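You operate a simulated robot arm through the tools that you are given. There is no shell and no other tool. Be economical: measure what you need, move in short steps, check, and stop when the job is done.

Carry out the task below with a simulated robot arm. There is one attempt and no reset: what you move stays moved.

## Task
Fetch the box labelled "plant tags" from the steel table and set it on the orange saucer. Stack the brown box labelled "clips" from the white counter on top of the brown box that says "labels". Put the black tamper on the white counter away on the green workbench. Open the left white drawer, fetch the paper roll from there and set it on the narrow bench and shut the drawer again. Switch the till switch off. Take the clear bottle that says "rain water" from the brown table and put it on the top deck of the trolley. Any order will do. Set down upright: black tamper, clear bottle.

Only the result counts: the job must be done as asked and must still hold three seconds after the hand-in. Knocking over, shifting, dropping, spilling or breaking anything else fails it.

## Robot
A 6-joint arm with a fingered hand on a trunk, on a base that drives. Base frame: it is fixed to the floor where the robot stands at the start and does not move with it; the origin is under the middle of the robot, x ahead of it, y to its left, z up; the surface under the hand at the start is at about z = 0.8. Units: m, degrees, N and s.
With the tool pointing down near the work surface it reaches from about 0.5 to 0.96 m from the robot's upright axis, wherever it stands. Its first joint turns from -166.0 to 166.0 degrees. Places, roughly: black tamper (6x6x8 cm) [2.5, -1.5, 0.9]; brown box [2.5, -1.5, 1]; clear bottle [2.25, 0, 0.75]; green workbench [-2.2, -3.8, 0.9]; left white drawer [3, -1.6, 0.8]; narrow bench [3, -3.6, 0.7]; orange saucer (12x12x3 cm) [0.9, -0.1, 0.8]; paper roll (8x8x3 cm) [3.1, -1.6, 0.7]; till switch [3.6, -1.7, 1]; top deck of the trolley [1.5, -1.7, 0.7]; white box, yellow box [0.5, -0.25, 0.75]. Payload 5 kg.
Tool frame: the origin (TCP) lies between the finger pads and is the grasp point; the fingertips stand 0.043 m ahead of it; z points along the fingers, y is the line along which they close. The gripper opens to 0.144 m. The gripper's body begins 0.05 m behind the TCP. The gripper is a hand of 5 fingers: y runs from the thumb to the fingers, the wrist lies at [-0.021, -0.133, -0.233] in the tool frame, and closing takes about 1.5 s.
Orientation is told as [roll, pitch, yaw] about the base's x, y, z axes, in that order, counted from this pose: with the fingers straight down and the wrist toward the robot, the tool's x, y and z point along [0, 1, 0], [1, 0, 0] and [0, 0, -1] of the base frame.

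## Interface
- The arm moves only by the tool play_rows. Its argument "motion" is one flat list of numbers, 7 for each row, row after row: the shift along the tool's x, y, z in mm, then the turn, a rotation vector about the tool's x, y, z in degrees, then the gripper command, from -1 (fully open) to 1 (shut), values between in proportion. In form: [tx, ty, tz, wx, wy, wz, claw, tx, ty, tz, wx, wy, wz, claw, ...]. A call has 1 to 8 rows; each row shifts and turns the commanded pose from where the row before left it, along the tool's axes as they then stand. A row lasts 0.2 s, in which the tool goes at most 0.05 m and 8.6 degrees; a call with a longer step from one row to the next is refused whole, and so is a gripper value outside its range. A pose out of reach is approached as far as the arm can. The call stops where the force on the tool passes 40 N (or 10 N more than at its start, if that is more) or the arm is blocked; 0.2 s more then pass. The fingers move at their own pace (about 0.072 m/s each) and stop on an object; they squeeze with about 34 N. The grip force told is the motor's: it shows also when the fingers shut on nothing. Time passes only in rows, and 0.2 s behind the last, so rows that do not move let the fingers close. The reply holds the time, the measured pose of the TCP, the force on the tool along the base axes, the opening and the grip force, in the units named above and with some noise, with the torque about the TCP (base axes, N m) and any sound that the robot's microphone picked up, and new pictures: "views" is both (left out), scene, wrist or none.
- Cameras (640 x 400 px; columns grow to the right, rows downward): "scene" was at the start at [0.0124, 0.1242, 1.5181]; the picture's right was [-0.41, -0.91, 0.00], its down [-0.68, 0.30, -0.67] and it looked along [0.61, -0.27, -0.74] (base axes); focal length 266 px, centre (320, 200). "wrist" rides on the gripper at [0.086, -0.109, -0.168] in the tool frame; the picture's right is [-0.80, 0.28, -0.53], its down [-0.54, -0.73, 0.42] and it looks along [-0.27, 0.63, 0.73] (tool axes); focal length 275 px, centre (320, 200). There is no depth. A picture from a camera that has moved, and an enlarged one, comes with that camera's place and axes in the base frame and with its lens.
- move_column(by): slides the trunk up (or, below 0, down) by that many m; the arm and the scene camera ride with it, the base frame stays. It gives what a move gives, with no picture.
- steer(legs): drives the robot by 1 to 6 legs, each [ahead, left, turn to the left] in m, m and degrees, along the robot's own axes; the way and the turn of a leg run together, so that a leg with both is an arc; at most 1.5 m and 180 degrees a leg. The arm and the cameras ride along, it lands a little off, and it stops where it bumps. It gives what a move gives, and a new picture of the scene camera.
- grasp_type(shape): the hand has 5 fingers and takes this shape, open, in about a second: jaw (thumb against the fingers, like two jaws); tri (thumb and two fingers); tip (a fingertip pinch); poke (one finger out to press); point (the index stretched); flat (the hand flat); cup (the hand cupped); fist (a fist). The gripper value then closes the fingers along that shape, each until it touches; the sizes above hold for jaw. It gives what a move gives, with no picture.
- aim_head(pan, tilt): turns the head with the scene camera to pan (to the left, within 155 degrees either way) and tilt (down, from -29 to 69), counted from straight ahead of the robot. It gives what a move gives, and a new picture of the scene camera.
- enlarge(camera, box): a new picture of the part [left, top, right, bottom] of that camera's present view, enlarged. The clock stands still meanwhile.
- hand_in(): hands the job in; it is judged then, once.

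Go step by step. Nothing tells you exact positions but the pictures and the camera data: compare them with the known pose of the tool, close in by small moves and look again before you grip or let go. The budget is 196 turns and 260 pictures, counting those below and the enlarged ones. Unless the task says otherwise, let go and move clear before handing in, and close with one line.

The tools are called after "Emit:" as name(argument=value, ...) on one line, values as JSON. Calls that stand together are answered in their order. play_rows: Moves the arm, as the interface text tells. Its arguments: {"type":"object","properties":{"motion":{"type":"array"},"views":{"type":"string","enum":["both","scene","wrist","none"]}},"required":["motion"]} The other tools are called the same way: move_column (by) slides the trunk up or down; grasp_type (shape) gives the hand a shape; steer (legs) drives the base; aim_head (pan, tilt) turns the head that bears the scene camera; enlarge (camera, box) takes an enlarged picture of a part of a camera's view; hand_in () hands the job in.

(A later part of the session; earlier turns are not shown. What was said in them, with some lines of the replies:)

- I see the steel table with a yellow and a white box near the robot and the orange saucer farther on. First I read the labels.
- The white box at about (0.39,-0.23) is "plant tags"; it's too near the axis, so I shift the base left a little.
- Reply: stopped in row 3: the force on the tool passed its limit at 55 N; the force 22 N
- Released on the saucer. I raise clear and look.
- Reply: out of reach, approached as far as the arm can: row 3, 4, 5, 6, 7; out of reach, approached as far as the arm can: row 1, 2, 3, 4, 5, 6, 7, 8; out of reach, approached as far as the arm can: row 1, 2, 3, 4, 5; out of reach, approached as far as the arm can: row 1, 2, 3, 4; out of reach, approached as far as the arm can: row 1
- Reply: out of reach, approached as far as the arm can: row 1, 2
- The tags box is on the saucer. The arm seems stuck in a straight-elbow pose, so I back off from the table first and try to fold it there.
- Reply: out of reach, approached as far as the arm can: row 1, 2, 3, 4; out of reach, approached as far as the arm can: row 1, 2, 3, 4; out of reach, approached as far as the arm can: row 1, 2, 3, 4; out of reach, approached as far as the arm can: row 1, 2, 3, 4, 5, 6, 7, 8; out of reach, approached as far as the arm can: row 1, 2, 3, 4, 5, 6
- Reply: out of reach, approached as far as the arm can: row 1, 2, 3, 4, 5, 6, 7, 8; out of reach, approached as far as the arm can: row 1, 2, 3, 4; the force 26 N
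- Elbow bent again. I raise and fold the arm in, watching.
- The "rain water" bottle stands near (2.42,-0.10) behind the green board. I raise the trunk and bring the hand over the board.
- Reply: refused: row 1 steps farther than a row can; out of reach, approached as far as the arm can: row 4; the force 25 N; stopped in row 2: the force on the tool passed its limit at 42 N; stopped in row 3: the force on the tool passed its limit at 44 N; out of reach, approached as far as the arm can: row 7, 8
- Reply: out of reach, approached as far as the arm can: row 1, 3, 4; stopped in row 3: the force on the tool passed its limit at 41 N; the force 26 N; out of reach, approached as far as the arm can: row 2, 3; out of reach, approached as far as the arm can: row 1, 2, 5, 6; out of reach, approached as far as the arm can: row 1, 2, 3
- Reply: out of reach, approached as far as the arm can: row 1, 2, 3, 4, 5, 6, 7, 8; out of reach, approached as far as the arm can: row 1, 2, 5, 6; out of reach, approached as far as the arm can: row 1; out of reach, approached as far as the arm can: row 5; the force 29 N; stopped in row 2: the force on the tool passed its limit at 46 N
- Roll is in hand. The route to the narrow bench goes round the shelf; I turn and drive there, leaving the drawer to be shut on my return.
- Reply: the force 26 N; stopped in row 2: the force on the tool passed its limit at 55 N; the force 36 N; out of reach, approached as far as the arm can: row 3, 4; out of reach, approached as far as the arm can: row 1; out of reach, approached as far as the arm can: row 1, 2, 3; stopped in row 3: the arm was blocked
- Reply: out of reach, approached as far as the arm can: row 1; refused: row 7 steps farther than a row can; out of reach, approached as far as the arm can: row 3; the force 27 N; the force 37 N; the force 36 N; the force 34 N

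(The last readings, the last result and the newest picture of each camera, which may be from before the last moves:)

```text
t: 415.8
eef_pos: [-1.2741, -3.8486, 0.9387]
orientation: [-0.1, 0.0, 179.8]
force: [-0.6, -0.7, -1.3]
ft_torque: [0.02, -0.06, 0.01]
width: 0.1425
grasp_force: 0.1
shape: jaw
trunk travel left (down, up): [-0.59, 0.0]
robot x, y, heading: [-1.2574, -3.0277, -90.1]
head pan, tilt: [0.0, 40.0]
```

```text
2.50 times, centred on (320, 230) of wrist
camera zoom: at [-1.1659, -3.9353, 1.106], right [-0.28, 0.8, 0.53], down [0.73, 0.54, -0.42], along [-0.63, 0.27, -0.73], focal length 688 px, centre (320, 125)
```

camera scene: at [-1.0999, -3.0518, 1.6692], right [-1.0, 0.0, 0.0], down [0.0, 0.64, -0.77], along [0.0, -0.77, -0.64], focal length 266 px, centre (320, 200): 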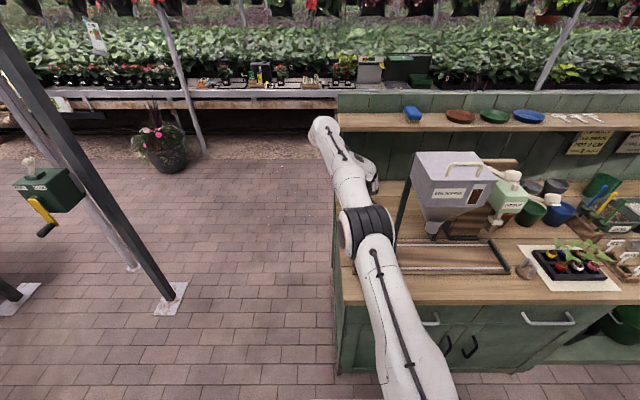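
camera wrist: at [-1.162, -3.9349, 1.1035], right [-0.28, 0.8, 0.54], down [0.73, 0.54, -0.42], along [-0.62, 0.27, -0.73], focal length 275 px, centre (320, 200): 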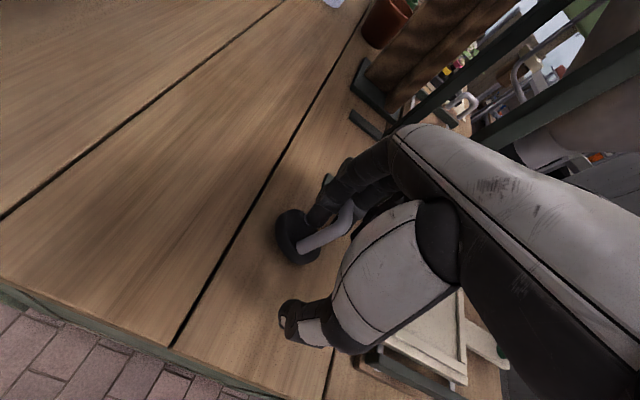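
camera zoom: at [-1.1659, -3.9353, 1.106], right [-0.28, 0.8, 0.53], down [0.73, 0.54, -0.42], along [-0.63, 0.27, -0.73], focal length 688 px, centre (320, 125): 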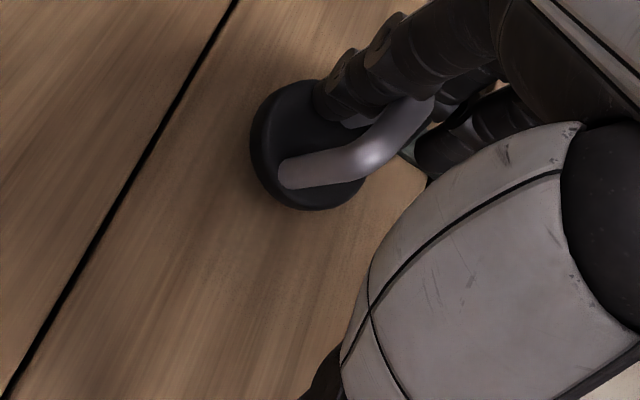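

Emit:
play_rows(motion=[0, -15, 0, 0, 0, 0, -1, 0, -15, 0, 0, 0, 0, -1, 0, 0, 6, 0, 0, 0, -1, 0, 0, 5, 0, 0, 0, -1, 0, 3, 4, 0, 0, 0, -1, 0, 5, 3, 0, 0, 0, -1, 0, 0, 0, 0, 0, 0, -1], views="none")

Emit:
enlarge(camera="wrist", box=[240, 150, 400, 310])

```text
t: 417.4
eef_pos: [-1.2527, -3.8499, 0.9222]
orientation: [0.1, -0.1, 179.7]
force: [0.1, -0.6, 7.7]
ft_torque: [0.09, 0.29, 0.09]
width: 0.1426
grasp_force: 0.1
shape: jaw
trunk travel left (down, up): [-0.59, 0.0]
robot x, y, heading: [-1.2547, -3.0268, -89.9]
head pan, tilt: [0.0, 40.0]
```

```text
2.50 times, centred on (320, 230) of wrist
camera zoom: at [-1.1446, -3.9359, 1.089], right [-0.28, 0.8, 0.53], down [0.73, 0.54, -0.42], along [-0.63, 0.27, -0.73], focal length 688 px, centre (320, 125)
```

zoom: 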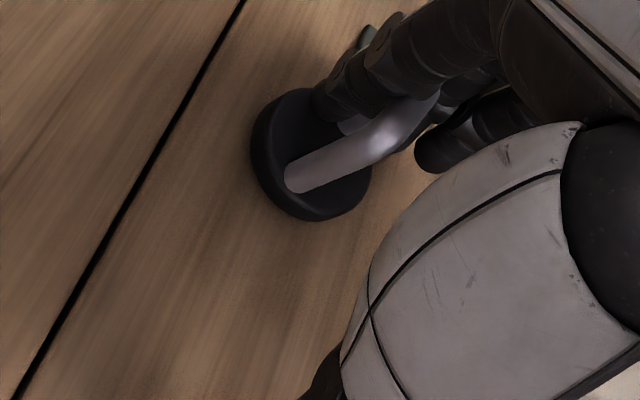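

Upright and lightly pressed; I press a bit more and slide the fingers off toward -x.

Emit:
play_rows(motion=[0, 4, 3, 0, 0, 0, -1, 0, 5, 2, 0, 0, 0, -1, 0, 6, 0, 0, 0, 0, -1, 0, 6, 0, 0, 0, 0, -1, 0, 0, 0, 0, 0, 0, -1], views="none")

Emit:
enlarge(camera="wrist", box=[240, 150, 400, 310])

```text
t: 418.6
eef_pos: [-1.273, -3.849, 0.9166]
orientation: [0.1, -0.1, 179.8]
force: [3.5, -2.6, 12.6]
ft_torque: [0.05, 0.71, 0.14]
width: 0.1425
grasp_force: 0.0
shape: jaw
trunk travel left (down, up): [-0.59, 0.0]
robot x, y, heading: [-1.2573, -3.0271, -90.3]
head pan, tilt: [0.0, 40.0]
```

```text
2.50 times, centred on (320, 230) of wrist
camera zoom: at [-1.1649, -3.9351, 1.0846], right [-0.28, 0.8, 0.53], down [0.73, 0.54, -0.42], along [-0.63, 0.27, -0.73], focal length 688 px, centre (320, 125)
```

zoom: 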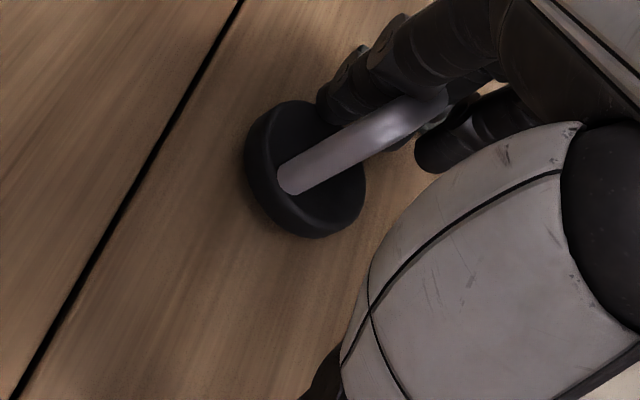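

Emit:
play_rows(motion=[0, 0, 4, 0, 0, 0, -1, 0, 3, 2, 0, 0, 0, -1, 0, 5, 0, 0, 0, 0, -1, 0, 5, 0, 0, 0, 0, -1, 0, 0, 0, 0, 0, 0, -1], views="none")

Emit:
enlarge(camera="wrist", box=[240, 150, 400, 310])

```text
t: 419.8
eef_pos: [-1.2878, -3.8493, 0.9073]
orientation: [-0.2, 0.1, 179.7]
force: [-0.8, -0.3, -0.3]
ft_torque: [-0.01, -0.01, -0.01]
width: 0.1438
grasp_force: 0.0
shape: jaw
trunk travel left (down, up): [-0.59, 0.0]
robot x, y, heading: [-1.2538, -3.0259, -90.0]
head pan, tilt: [0.0, 40.0]
```

```text
2.50 times, centred on (320, 230) of wrist
camera zoom: at [-1.1796, -3.9348, 1.0752], right [-0.28, 0.8, 0.54], down [0.73, 0.54, -0.42], along [-0.62, 0.27, -0.73], focal length 688 px, centre (320, 125)
```

zoom: 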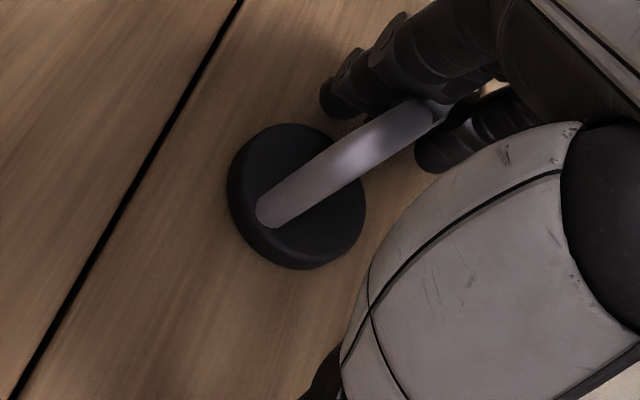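

Emit:
play_rows(motion=[0, 0, -6, 0, 0, 0, -1, 0, 0, -8, 0, 0, 0, -1, 0, 0, 0, 0, 0, 0, -1], views="none")

Emit:
enlarge(camera="wrist", box=[240, 150, 400, 310])

```text
t: 420.6
eef_pos: [-1.288, -3.8501, 0.924]
orientation: [0.0, 0.0, 179.9]
force: [-0.9, 0.0, 0.7]
ft_torque: [0.01, 0.0, -0.03]
width: 0.1441
grasp_force: 0.0
shape: jaw
trunk travel left (down, up): [-0.59, 0.0]
robot x, y, heading: [-1.2559, -3.0261, -90.2]
head pan, tilt: [0.0, 40.0]
```

```text
2.50 times, centred on (320, 230) of wrist
camera zoom: at [-1.1789, -3.9352, 1.091], right [-0.28, 0.8, 0.53], down [0.73, 0.54, -0.42], along [-0.63, 0.27, -0.73], focal length 688 px, centre (320, 125)
```

zoom: 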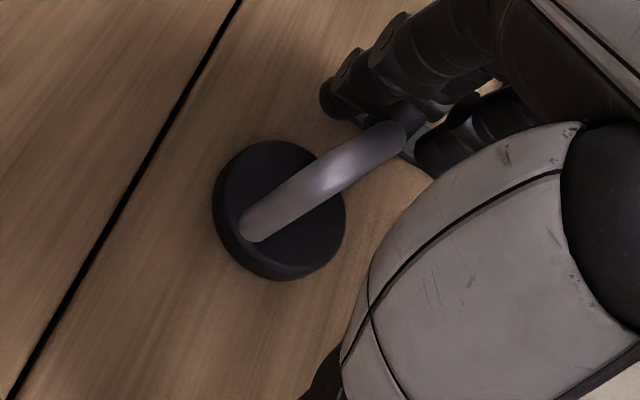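

Free now: the tamper stays put, flat on the bench. I raise clear and check.

Emit:
play_rows(motion=[0, 0, -15, 0, 0, 0, -1, 0, 0, -25, 0, 0, 0, -1, 0, 0, -30, 0, 0, 0, -1, 0, 0, -30, 0, 0, 0, -1], views="wrist")

Emit:
steer(legs=[[-0.5, 0, 0]])

Emit:
aim_head(pan=10, tilt=40)

```text
t: 421.6
eef_pos: [-1.2867, -3.8492, 1.0239]
orientation: [0.0, 0.2, 179.8]
force: [-0.1, 0.8, -1.6]
ft_torque: [-0.09, -0.02, -0.01]
width: 0.1437
grasp_force: 0.1
shape: jaw
trunk travel left (down, up): [-0.59, 0.0]
robot x, y, heading: [-1.2576, -3.0276, -90.0]
head pan, tilt: [0.0, 40.0]
camera wrist: at [-1.1787, -3.9356, 1.1912], right [-0.28, 0.8, 0.53], down [0.73, 0.54, -0.42], along [-0.62, 0.27, -0.73], focal length 275 px, centre (320, 200)
```

wrist: 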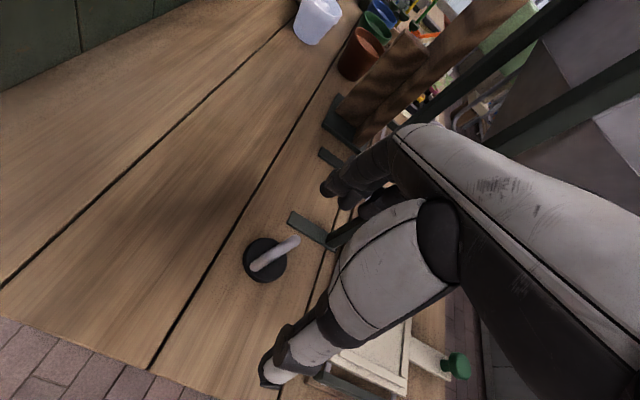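

```text
t: 424.5
eef_pos: [-1.2838, -3.3519, 1.0235]
orientation: [0.0, 0.0, 179.9]
force: [-0.4, 0.2, -0.5]
ft_torque: [-0.02, -0.01, 0.02]
width: 0.1439
grasp_force: 0.1
shape: jaw
trunk travel left (down, up): [-0.59, 0.0]
robot x, y, heading: [-1.2566, -2.5283, -90.0]
head pan, tilt: [0.0, 40.0]
camera scene: at [-1.0995, -2.554, 1.6692], right [-1.0, 0.0, 0.0], down [0.0, 0.64, -0.77], along [0.0, -0.77, -0.64], focal length 266 px, centre (320, 200)
```

scene: 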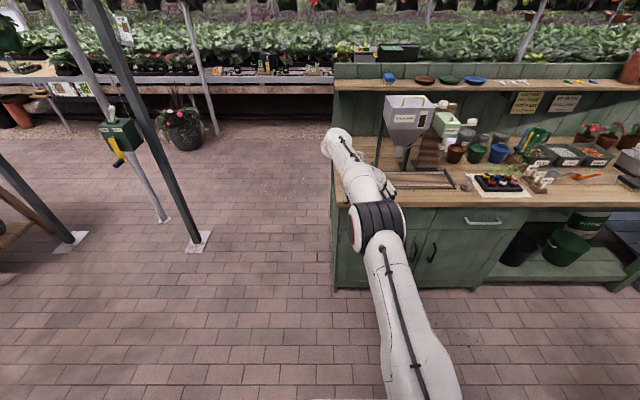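

```text
t: 425.2
eef_pos: [-1.2844, -3.3521, 1.0231]
orientation: [0.0, 0.1, 179.9]
force: [0.6, 0.7, 0.8]
ft_torque: [0.02, 0.04, 0.02]
width: 0.1438
grasp_force: 0.1
shape: jaw
trunk travel left (down, up): [-0.59, 0.0]
robot x, y, heading: [-1.256, -2.5312, -90.0]
head pan, tilt: [10.0, 40.0]
camera scene: at [-1.0848, -2.5531, 1.6692], right [-0.98, -0.17, 0.0], down [-0.11, 0.63, -0.77], along [0.13, -0.75, -0.64], focal length 266 px, centre (320, 200)
```

scene: 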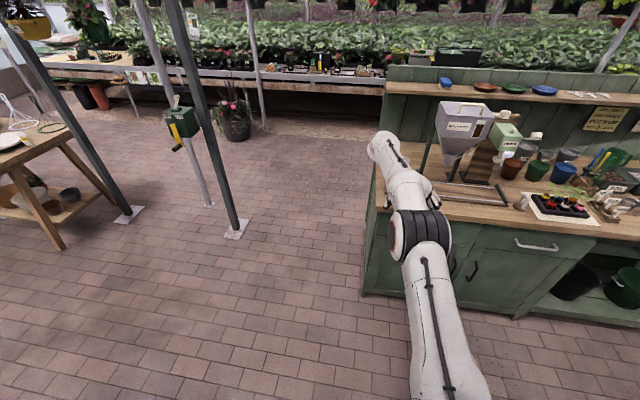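

Emit:
hand_in()

```text
The job is handed in.
```

All six tasks are done and handed in; no result came back. The plant tags box sits on the orange saucer and the clips box is stacked on the labels box. The tamper is upright on the green workbench and the paper roll is on the narrow bench. The left drawer is shut, the till is off, and the rain water bottle is upright on the trolley's top deck. The tamper stuck between two fingers as I let go; I worked it loose, and in the last close-up it was upright and flat on the bench.
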